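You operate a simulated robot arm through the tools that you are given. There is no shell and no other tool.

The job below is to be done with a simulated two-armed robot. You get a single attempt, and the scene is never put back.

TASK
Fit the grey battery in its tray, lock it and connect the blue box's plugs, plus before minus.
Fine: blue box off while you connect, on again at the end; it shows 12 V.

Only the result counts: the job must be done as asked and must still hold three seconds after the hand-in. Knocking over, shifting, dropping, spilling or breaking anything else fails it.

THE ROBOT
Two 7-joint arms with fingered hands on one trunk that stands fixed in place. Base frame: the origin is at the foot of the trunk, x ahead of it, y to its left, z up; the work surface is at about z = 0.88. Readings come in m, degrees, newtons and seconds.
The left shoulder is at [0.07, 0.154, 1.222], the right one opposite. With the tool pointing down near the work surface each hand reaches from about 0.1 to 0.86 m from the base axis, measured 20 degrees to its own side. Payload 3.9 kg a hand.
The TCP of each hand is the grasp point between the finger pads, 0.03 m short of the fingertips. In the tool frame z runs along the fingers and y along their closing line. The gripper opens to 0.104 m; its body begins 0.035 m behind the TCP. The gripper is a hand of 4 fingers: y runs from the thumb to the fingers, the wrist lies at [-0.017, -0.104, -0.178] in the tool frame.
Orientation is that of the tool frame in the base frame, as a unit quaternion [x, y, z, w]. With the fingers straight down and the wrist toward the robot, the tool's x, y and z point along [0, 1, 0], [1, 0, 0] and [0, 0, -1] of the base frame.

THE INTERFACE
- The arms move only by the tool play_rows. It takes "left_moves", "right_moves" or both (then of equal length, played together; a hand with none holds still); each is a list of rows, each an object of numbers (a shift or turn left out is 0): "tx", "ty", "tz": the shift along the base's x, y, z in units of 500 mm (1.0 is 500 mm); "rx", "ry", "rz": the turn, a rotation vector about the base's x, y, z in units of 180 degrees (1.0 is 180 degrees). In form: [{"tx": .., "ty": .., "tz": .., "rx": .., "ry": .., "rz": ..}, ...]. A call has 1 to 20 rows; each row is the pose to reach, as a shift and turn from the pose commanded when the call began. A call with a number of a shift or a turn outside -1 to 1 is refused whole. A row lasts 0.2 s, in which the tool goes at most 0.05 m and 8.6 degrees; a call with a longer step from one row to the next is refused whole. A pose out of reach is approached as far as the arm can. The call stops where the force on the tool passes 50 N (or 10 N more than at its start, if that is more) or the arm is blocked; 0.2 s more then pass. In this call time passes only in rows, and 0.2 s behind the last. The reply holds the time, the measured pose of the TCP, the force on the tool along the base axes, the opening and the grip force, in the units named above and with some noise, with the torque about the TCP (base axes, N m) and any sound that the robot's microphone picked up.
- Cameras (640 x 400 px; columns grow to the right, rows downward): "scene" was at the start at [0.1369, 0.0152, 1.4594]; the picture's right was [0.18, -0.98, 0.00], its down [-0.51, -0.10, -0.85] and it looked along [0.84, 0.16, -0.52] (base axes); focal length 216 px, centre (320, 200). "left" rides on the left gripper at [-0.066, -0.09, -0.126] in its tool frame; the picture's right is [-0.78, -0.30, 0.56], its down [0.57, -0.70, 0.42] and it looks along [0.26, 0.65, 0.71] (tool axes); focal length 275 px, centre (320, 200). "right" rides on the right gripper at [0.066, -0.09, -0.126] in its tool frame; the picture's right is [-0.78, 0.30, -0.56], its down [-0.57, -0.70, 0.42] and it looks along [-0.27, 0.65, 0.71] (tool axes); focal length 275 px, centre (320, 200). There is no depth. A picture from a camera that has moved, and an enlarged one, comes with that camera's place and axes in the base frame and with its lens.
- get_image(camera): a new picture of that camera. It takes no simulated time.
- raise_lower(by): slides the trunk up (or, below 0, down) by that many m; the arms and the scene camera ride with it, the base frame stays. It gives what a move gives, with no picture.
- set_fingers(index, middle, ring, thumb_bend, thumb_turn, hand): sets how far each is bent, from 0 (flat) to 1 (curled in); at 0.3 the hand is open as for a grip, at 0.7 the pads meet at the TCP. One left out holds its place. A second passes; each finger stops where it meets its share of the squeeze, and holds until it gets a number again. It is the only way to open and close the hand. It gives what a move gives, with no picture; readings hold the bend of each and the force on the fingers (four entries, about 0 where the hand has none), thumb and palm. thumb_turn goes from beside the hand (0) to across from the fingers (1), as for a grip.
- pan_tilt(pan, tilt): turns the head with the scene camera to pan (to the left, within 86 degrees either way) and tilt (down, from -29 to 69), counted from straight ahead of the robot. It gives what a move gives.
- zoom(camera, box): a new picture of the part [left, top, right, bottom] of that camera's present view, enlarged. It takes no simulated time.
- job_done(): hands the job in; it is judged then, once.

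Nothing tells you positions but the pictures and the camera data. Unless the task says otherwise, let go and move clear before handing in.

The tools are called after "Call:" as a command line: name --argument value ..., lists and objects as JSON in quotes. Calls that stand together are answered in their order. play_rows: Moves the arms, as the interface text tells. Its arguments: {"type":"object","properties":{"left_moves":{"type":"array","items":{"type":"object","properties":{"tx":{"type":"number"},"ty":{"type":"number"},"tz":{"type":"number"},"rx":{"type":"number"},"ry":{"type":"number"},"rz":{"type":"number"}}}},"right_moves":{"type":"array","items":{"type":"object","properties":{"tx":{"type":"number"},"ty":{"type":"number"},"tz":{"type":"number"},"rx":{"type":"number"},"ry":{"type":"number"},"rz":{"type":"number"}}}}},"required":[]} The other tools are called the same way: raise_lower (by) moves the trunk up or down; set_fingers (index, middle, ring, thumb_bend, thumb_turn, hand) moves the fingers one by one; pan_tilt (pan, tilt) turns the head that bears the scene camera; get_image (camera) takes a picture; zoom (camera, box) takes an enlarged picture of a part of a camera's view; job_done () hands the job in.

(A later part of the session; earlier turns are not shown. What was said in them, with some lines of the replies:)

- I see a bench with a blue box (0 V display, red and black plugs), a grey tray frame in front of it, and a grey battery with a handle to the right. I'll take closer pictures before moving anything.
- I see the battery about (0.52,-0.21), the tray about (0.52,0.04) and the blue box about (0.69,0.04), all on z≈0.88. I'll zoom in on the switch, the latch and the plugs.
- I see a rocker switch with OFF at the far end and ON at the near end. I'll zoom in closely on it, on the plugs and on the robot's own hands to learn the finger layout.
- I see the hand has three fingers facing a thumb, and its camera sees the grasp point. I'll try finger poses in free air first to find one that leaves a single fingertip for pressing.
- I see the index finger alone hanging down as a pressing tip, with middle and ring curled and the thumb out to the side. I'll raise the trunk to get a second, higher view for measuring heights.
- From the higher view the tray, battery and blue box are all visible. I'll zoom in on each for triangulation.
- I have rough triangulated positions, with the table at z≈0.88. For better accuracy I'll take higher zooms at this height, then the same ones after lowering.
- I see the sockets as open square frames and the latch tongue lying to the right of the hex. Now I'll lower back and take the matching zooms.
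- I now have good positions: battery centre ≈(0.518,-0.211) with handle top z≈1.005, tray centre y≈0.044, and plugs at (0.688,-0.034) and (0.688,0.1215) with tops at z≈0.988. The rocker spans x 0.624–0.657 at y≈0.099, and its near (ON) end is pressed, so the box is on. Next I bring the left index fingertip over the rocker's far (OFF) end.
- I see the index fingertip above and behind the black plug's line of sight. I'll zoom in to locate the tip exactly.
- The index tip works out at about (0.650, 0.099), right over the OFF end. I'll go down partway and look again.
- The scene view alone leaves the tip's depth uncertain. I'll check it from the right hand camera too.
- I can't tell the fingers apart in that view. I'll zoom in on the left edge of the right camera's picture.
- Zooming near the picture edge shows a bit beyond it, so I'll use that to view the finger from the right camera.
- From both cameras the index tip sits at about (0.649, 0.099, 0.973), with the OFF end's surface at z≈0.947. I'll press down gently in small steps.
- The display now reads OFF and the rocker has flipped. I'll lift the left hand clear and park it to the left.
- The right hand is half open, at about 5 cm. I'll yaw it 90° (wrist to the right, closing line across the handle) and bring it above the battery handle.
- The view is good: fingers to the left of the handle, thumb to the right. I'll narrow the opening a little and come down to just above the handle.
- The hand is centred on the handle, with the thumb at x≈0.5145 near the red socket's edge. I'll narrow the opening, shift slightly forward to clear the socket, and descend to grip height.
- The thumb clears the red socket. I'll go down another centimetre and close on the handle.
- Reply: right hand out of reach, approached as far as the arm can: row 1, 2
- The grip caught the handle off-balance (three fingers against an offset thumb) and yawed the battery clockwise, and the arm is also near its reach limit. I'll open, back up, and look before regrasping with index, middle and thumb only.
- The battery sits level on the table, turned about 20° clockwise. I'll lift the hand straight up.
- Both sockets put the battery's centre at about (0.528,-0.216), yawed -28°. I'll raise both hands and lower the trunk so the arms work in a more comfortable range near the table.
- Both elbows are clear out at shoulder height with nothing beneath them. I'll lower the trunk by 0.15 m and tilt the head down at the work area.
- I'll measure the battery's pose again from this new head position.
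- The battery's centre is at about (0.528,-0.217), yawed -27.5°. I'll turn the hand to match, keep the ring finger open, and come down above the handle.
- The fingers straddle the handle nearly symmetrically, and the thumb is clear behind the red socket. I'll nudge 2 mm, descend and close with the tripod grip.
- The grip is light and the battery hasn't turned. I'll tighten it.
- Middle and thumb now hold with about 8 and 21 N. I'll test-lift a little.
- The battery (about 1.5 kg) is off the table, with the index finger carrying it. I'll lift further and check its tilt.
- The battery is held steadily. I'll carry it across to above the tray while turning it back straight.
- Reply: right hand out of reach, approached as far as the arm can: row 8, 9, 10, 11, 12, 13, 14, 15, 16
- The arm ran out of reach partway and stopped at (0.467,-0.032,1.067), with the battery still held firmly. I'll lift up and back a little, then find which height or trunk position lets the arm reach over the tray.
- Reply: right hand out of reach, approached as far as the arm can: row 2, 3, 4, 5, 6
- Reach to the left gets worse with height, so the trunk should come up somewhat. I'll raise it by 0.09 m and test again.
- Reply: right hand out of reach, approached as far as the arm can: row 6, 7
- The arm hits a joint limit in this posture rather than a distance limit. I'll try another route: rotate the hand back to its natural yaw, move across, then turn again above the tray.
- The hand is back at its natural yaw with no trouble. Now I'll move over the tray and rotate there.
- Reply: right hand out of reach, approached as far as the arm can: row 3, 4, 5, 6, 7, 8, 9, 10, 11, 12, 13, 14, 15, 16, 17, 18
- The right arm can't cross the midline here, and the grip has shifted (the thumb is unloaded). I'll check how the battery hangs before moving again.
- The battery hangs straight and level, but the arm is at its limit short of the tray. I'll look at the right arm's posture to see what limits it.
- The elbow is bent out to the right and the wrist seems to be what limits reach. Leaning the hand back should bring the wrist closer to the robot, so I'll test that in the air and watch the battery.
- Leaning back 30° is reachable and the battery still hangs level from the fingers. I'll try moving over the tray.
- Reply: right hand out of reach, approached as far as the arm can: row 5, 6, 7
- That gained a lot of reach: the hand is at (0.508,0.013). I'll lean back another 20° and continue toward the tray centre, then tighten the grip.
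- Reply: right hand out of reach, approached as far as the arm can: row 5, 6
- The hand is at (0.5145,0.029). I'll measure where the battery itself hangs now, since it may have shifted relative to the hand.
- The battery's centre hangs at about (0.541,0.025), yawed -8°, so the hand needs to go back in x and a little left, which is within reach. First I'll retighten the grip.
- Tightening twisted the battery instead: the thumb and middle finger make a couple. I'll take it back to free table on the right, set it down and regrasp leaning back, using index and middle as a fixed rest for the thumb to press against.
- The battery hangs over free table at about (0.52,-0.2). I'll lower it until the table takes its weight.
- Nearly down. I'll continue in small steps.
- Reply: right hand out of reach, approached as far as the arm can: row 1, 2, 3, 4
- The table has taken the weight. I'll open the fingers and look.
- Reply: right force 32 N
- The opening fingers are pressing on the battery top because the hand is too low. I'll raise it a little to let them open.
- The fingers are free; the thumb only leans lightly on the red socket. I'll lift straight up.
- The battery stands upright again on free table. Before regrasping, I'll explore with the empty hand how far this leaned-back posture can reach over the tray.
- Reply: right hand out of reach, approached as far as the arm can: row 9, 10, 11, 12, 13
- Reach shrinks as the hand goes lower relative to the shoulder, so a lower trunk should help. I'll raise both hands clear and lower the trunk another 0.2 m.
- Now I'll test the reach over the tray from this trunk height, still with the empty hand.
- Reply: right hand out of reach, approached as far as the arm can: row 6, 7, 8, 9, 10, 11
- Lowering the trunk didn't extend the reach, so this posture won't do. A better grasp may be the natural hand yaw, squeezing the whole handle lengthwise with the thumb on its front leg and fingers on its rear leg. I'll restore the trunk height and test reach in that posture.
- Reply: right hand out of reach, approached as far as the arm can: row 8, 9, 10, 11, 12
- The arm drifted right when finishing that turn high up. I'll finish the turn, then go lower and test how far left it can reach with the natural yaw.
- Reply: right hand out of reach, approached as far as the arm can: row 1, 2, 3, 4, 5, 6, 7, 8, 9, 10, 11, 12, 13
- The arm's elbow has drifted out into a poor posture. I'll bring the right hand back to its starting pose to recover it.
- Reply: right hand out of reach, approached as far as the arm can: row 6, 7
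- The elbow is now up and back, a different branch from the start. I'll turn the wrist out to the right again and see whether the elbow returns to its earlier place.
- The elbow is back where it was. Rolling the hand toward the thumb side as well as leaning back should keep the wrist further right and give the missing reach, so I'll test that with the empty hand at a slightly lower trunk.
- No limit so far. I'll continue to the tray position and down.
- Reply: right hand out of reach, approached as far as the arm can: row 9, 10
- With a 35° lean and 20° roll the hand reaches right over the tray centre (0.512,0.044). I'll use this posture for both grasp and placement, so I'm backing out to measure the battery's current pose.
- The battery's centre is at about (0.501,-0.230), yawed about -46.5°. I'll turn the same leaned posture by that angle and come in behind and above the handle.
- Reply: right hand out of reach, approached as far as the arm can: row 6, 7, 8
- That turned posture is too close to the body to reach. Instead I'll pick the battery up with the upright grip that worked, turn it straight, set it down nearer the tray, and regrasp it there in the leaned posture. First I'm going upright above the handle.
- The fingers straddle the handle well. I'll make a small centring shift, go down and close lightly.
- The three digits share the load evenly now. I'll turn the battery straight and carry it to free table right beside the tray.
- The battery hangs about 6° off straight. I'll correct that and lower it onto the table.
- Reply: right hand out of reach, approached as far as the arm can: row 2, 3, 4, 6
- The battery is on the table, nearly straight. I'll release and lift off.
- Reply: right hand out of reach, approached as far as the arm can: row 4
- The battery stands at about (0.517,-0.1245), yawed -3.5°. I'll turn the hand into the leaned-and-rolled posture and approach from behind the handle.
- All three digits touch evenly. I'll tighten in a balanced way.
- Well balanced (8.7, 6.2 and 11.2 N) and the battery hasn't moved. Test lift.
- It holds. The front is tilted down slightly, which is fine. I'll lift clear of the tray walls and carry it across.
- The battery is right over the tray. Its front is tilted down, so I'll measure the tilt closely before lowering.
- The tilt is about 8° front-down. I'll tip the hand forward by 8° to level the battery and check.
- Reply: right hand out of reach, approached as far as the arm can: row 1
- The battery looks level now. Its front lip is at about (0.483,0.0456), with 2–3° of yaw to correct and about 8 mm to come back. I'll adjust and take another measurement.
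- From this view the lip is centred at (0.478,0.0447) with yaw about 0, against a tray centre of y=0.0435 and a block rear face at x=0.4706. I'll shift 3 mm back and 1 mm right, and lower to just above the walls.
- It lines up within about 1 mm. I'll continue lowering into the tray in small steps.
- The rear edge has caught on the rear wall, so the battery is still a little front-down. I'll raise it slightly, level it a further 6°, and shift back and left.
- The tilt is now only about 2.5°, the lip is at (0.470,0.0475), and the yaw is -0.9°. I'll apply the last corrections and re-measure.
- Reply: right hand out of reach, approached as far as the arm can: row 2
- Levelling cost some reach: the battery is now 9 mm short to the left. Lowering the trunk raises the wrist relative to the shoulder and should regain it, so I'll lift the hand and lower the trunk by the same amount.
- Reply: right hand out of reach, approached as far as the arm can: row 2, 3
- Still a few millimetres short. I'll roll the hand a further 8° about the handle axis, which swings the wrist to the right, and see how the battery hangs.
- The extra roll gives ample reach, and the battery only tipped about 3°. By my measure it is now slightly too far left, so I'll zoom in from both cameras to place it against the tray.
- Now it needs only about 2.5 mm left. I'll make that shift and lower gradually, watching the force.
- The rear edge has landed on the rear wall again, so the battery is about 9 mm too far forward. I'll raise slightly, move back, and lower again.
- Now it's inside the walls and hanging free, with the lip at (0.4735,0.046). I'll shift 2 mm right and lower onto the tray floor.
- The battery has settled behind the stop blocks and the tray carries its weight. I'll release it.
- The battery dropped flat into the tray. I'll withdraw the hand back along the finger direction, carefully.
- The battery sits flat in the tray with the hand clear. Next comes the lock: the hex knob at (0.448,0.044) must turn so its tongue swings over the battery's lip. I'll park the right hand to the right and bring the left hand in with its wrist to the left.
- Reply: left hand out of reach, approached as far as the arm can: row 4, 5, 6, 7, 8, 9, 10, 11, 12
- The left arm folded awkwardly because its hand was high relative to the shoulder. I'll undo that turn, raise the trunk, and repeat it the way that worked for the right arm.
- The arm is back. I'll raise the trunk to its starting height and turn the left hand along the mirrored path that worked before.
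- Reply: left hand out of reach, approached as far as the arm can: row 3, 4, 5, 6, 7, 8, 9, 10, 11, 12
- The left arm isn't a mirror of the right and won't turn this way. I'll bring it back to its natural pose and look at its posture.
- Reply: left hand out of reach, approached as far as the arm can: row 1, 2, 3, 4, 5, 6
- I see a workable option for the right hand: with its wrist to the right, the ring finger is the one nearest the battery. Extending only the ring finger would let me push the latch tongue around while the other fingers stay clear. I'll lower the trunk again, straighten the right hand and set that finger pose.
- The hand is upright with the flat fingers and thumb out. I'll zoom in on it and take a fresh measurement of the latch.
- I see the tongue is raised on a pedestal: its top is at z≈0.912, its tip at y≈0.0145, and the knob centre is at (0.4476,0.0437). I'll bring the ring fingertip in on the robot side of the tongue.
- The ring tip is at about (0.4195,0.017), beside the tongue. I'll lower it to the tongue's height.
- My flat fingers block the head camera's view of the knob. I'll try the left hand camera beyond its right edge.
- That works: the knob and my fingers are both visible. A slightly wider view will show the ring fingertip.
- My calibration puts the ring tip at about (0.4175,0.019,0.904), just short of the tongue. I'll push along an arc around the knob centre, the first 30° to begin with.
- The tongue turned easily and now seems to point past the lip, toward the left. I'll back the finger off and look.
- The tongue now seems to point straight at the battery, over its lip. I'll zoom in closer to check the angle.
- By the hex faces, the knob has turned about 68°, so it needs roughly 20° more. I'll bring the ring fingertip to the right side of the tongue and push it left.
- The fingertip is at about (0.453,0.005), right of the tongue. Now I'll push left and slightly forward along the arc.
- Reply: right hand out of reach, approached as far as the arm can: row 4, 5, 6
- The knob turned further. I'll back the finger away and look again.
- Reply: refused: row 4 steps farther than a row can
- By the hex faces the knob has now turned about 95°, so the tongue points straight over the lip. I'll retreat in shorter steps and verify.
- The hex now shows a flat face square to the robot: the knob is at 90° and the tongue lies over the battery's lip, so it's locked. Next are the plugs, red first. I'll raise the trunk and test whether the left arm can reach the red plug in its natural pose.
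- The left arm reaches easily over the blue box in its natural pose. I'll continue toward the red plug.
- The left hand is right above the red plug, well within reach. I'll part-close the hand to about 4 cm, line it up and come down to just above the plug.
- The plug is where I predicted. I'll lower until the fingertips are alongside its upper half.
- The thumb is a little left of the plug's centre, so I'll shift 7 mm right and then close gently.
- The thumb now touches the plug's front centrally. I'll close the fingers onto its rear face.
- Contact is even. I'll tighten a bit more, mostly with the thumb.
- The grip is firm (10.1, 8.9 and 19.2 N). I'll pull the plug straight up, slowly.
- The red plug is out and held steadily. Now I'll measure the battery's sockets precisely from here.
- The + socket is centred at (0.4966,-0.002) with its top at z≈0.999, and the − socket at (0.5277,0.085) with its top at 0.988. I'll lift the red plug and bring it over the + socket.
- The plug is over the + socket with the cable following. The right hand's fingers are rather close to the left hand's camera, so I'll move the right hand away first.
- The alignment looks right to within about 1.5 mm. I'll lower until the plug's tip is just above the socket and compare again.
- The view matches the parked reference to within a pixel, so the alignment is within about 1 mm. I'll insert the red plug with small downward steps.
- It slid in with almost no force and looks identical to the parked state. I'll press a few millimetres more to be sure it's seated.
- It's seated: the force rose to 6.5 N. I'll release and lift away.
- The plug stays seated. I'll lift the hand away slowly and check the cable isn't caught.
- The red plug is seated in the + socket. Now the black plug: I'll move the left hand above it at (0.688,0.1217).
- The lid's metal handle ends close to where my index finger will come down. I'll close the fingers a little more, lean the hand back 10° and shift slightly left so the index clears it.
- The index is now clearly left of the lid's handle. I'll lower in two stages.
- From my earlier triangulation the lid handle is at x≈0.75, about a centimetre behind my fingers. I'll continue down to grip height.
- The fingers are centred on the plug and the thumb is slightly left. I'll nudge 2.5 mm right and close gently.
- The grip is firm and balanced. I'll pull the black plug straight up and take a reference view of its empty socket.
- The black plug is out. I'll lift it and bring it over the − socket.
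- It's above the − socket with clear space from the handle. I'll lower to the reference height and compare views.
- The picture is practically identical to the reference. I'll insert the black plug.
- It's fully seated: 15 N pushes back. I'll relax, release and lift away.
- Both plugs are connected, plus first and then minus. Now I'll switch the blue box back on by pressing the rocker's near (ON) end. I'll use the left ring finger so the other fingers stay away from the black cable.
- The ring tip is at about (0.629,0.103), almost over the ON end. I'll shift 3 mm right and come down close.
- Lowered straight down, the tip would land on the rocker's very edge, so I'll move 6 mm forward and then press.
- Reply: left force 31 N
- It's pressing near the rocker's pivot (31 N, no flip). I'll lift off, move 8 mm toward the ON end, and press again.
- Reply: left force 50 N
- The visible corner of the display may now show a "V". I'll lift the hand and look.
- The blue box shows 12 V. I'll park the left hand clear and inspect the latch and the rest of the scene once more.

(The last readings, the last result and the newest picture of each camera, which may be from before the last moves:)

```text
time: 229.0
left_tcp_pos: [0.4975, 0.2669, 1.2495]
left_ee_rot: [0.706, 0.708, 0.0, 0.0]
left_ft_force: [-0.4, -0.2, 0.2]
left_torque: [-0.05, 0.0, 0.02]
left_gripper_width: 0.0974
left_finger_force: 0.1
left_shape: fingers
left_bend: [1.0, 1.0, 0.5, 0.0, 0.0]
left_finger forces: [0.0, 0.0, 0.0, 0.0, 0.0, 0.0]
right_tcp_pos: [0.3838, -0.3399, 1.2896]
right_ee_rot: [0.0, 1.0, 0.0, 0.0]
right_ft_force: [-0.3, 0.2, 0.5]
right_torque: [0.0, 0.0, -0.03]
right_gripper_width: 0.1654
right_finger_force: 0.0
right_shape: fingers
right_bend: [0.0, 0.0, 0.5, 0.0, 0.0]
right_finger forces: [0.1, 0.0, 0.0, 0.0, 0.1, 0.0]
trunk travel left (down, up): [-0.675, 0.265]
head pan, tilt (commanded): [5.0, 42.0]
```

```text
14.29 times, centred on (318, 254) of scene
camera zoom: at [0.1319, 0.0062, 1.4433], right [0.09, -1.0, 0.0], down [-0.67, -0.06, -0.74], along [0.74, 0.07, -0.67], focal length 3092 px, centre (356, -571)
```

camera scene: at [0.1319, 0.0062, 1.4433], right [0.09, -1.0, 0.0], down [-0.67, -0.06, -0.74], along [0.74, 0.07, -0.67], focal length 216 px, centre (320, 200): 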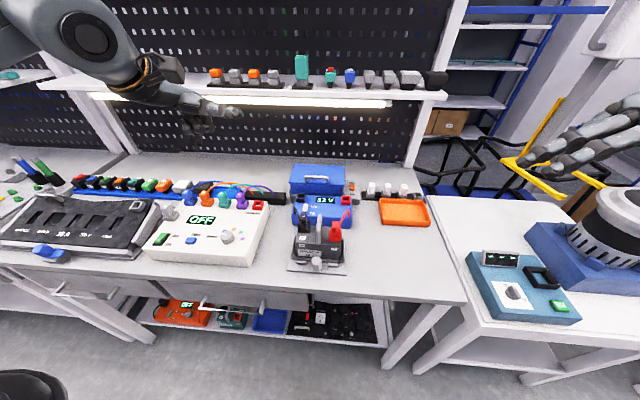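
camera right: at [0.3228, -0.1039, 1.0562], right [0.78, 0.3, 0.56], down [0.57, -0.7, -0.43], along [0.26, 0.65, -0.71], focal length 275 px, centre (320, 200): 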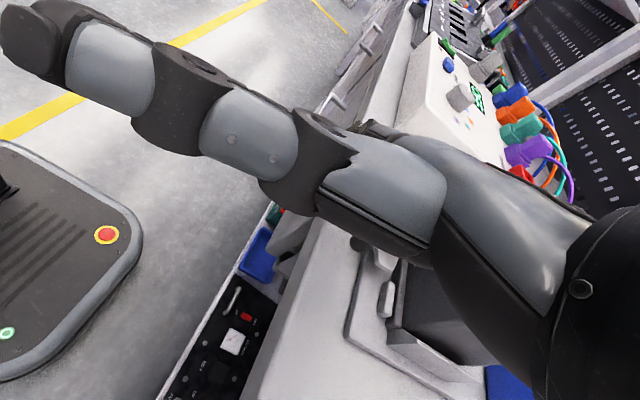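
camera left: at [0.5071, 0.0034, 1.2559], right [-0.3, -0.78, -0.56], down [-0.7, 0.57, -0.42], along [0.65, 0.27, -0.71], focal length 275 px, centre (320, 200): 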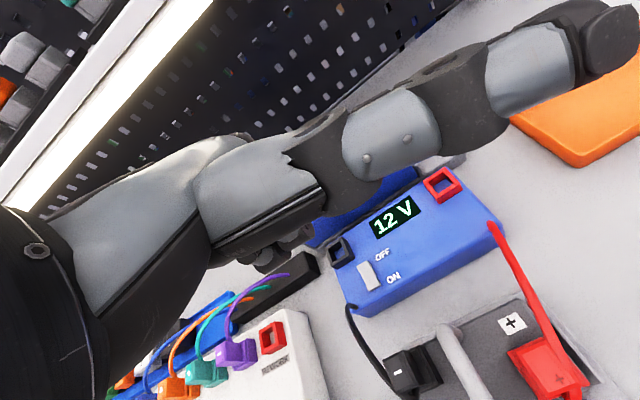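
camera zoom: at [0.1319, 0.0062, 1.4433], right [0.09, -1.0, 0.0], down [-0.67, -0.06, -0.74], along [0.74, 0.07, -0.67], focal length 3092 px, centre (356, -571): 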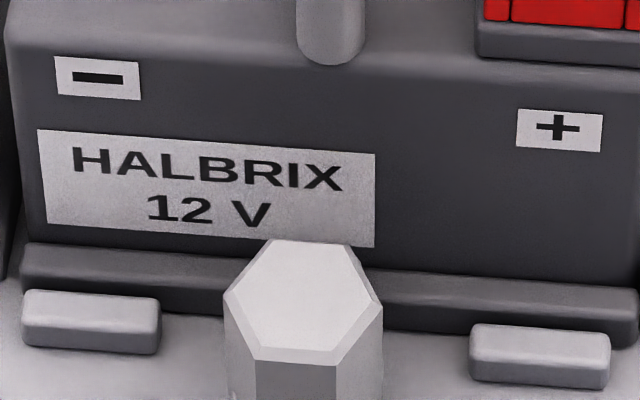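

The latch's tongue is hidden behind the hex from here. I'll check it from the left hand camera.

Call:
zoom --camera "left" --box '[636, 180, 640, 300]'

Call:
zoom --camera "left" --box '[600, 100, 640, 300]'

Call:
zoom --camera "right" --box '[200, 0, 440, 200]'

```text
3.33 times, centred on (638, 240) of left
camera zoom: at [0.4084, 0.2021, 1.3763], right [-0.3, -0.78, -0.56], down [-0.7, 0.57, -0.42], along [0.65, 0.27, -0.71], focal length 918 px, centre (-740, 67)
```

zoom: 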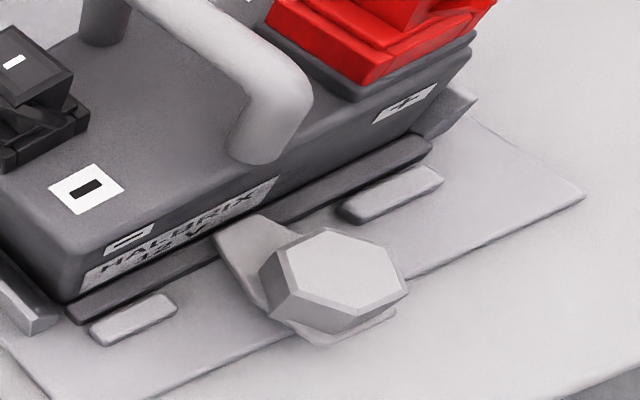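

```text
2.00 times, centred on (620, 200) of left
camera zoom: at [0.4084, 0.2021, 1.3763], right [-0.3, -0.78, -0.56], down [-0.7, 0.57, -0.42], along [0.65, 0.27, -0.71], focal length 551 px, centre (-280, 200)
```

zoom: 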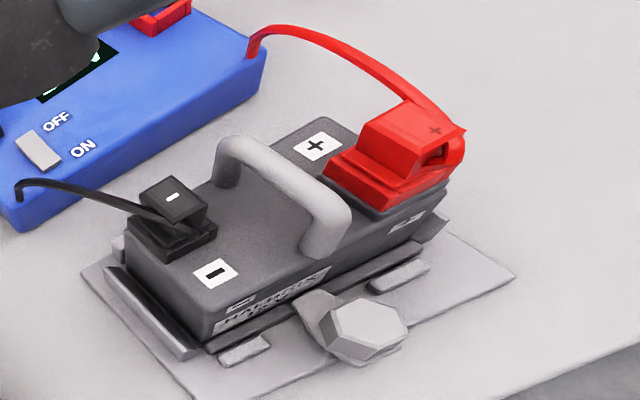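

```text
2.00 times, centred on (320, 100) of right
camera zoom: at [0.3177, -0.4293, 1.4162], right [0.78, 0.3, 0.56], down [0.57, -0.7, -0.43], along [0.26, 0.65, -0.71], focal length 551 px, centre (320, 400)
```

zoom: 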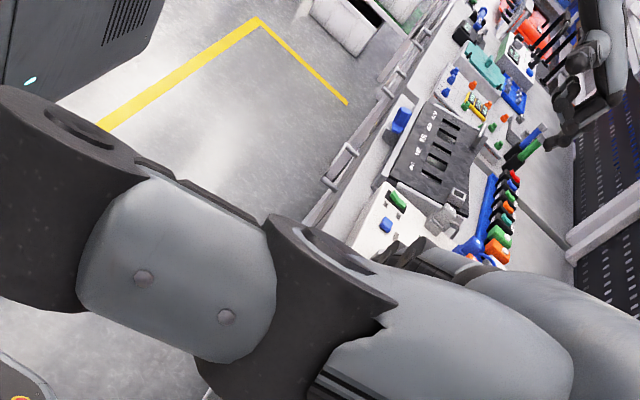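

The tongue lies squarely over the battery's lip, both plugs are seated, the blue box is on and reads 12 V, and both hands are clear. Handing in.

Call:
job_done

```text
The job is handed in.
```

The job is handed in, and by my last camera checks it was done as asked:

- **Battery:** it sits flat in its tray.
- **Lock:** the latch knob is turned 90°, with its tongue over the battery's front lip.
- **Plugs:** with the blue box off, I connected plus (red) first and then minus (black), pressing each plug fully home.
- **Blue box:** it is switched back on and reads 12 V.

The battery took several tries, because the right arm could only reach the tray with its hand tilted. Along the way I set it down and picked it up again more than once on the free table to the right. I saw nothing else knocked or shifted, and both hands are empty and clear.
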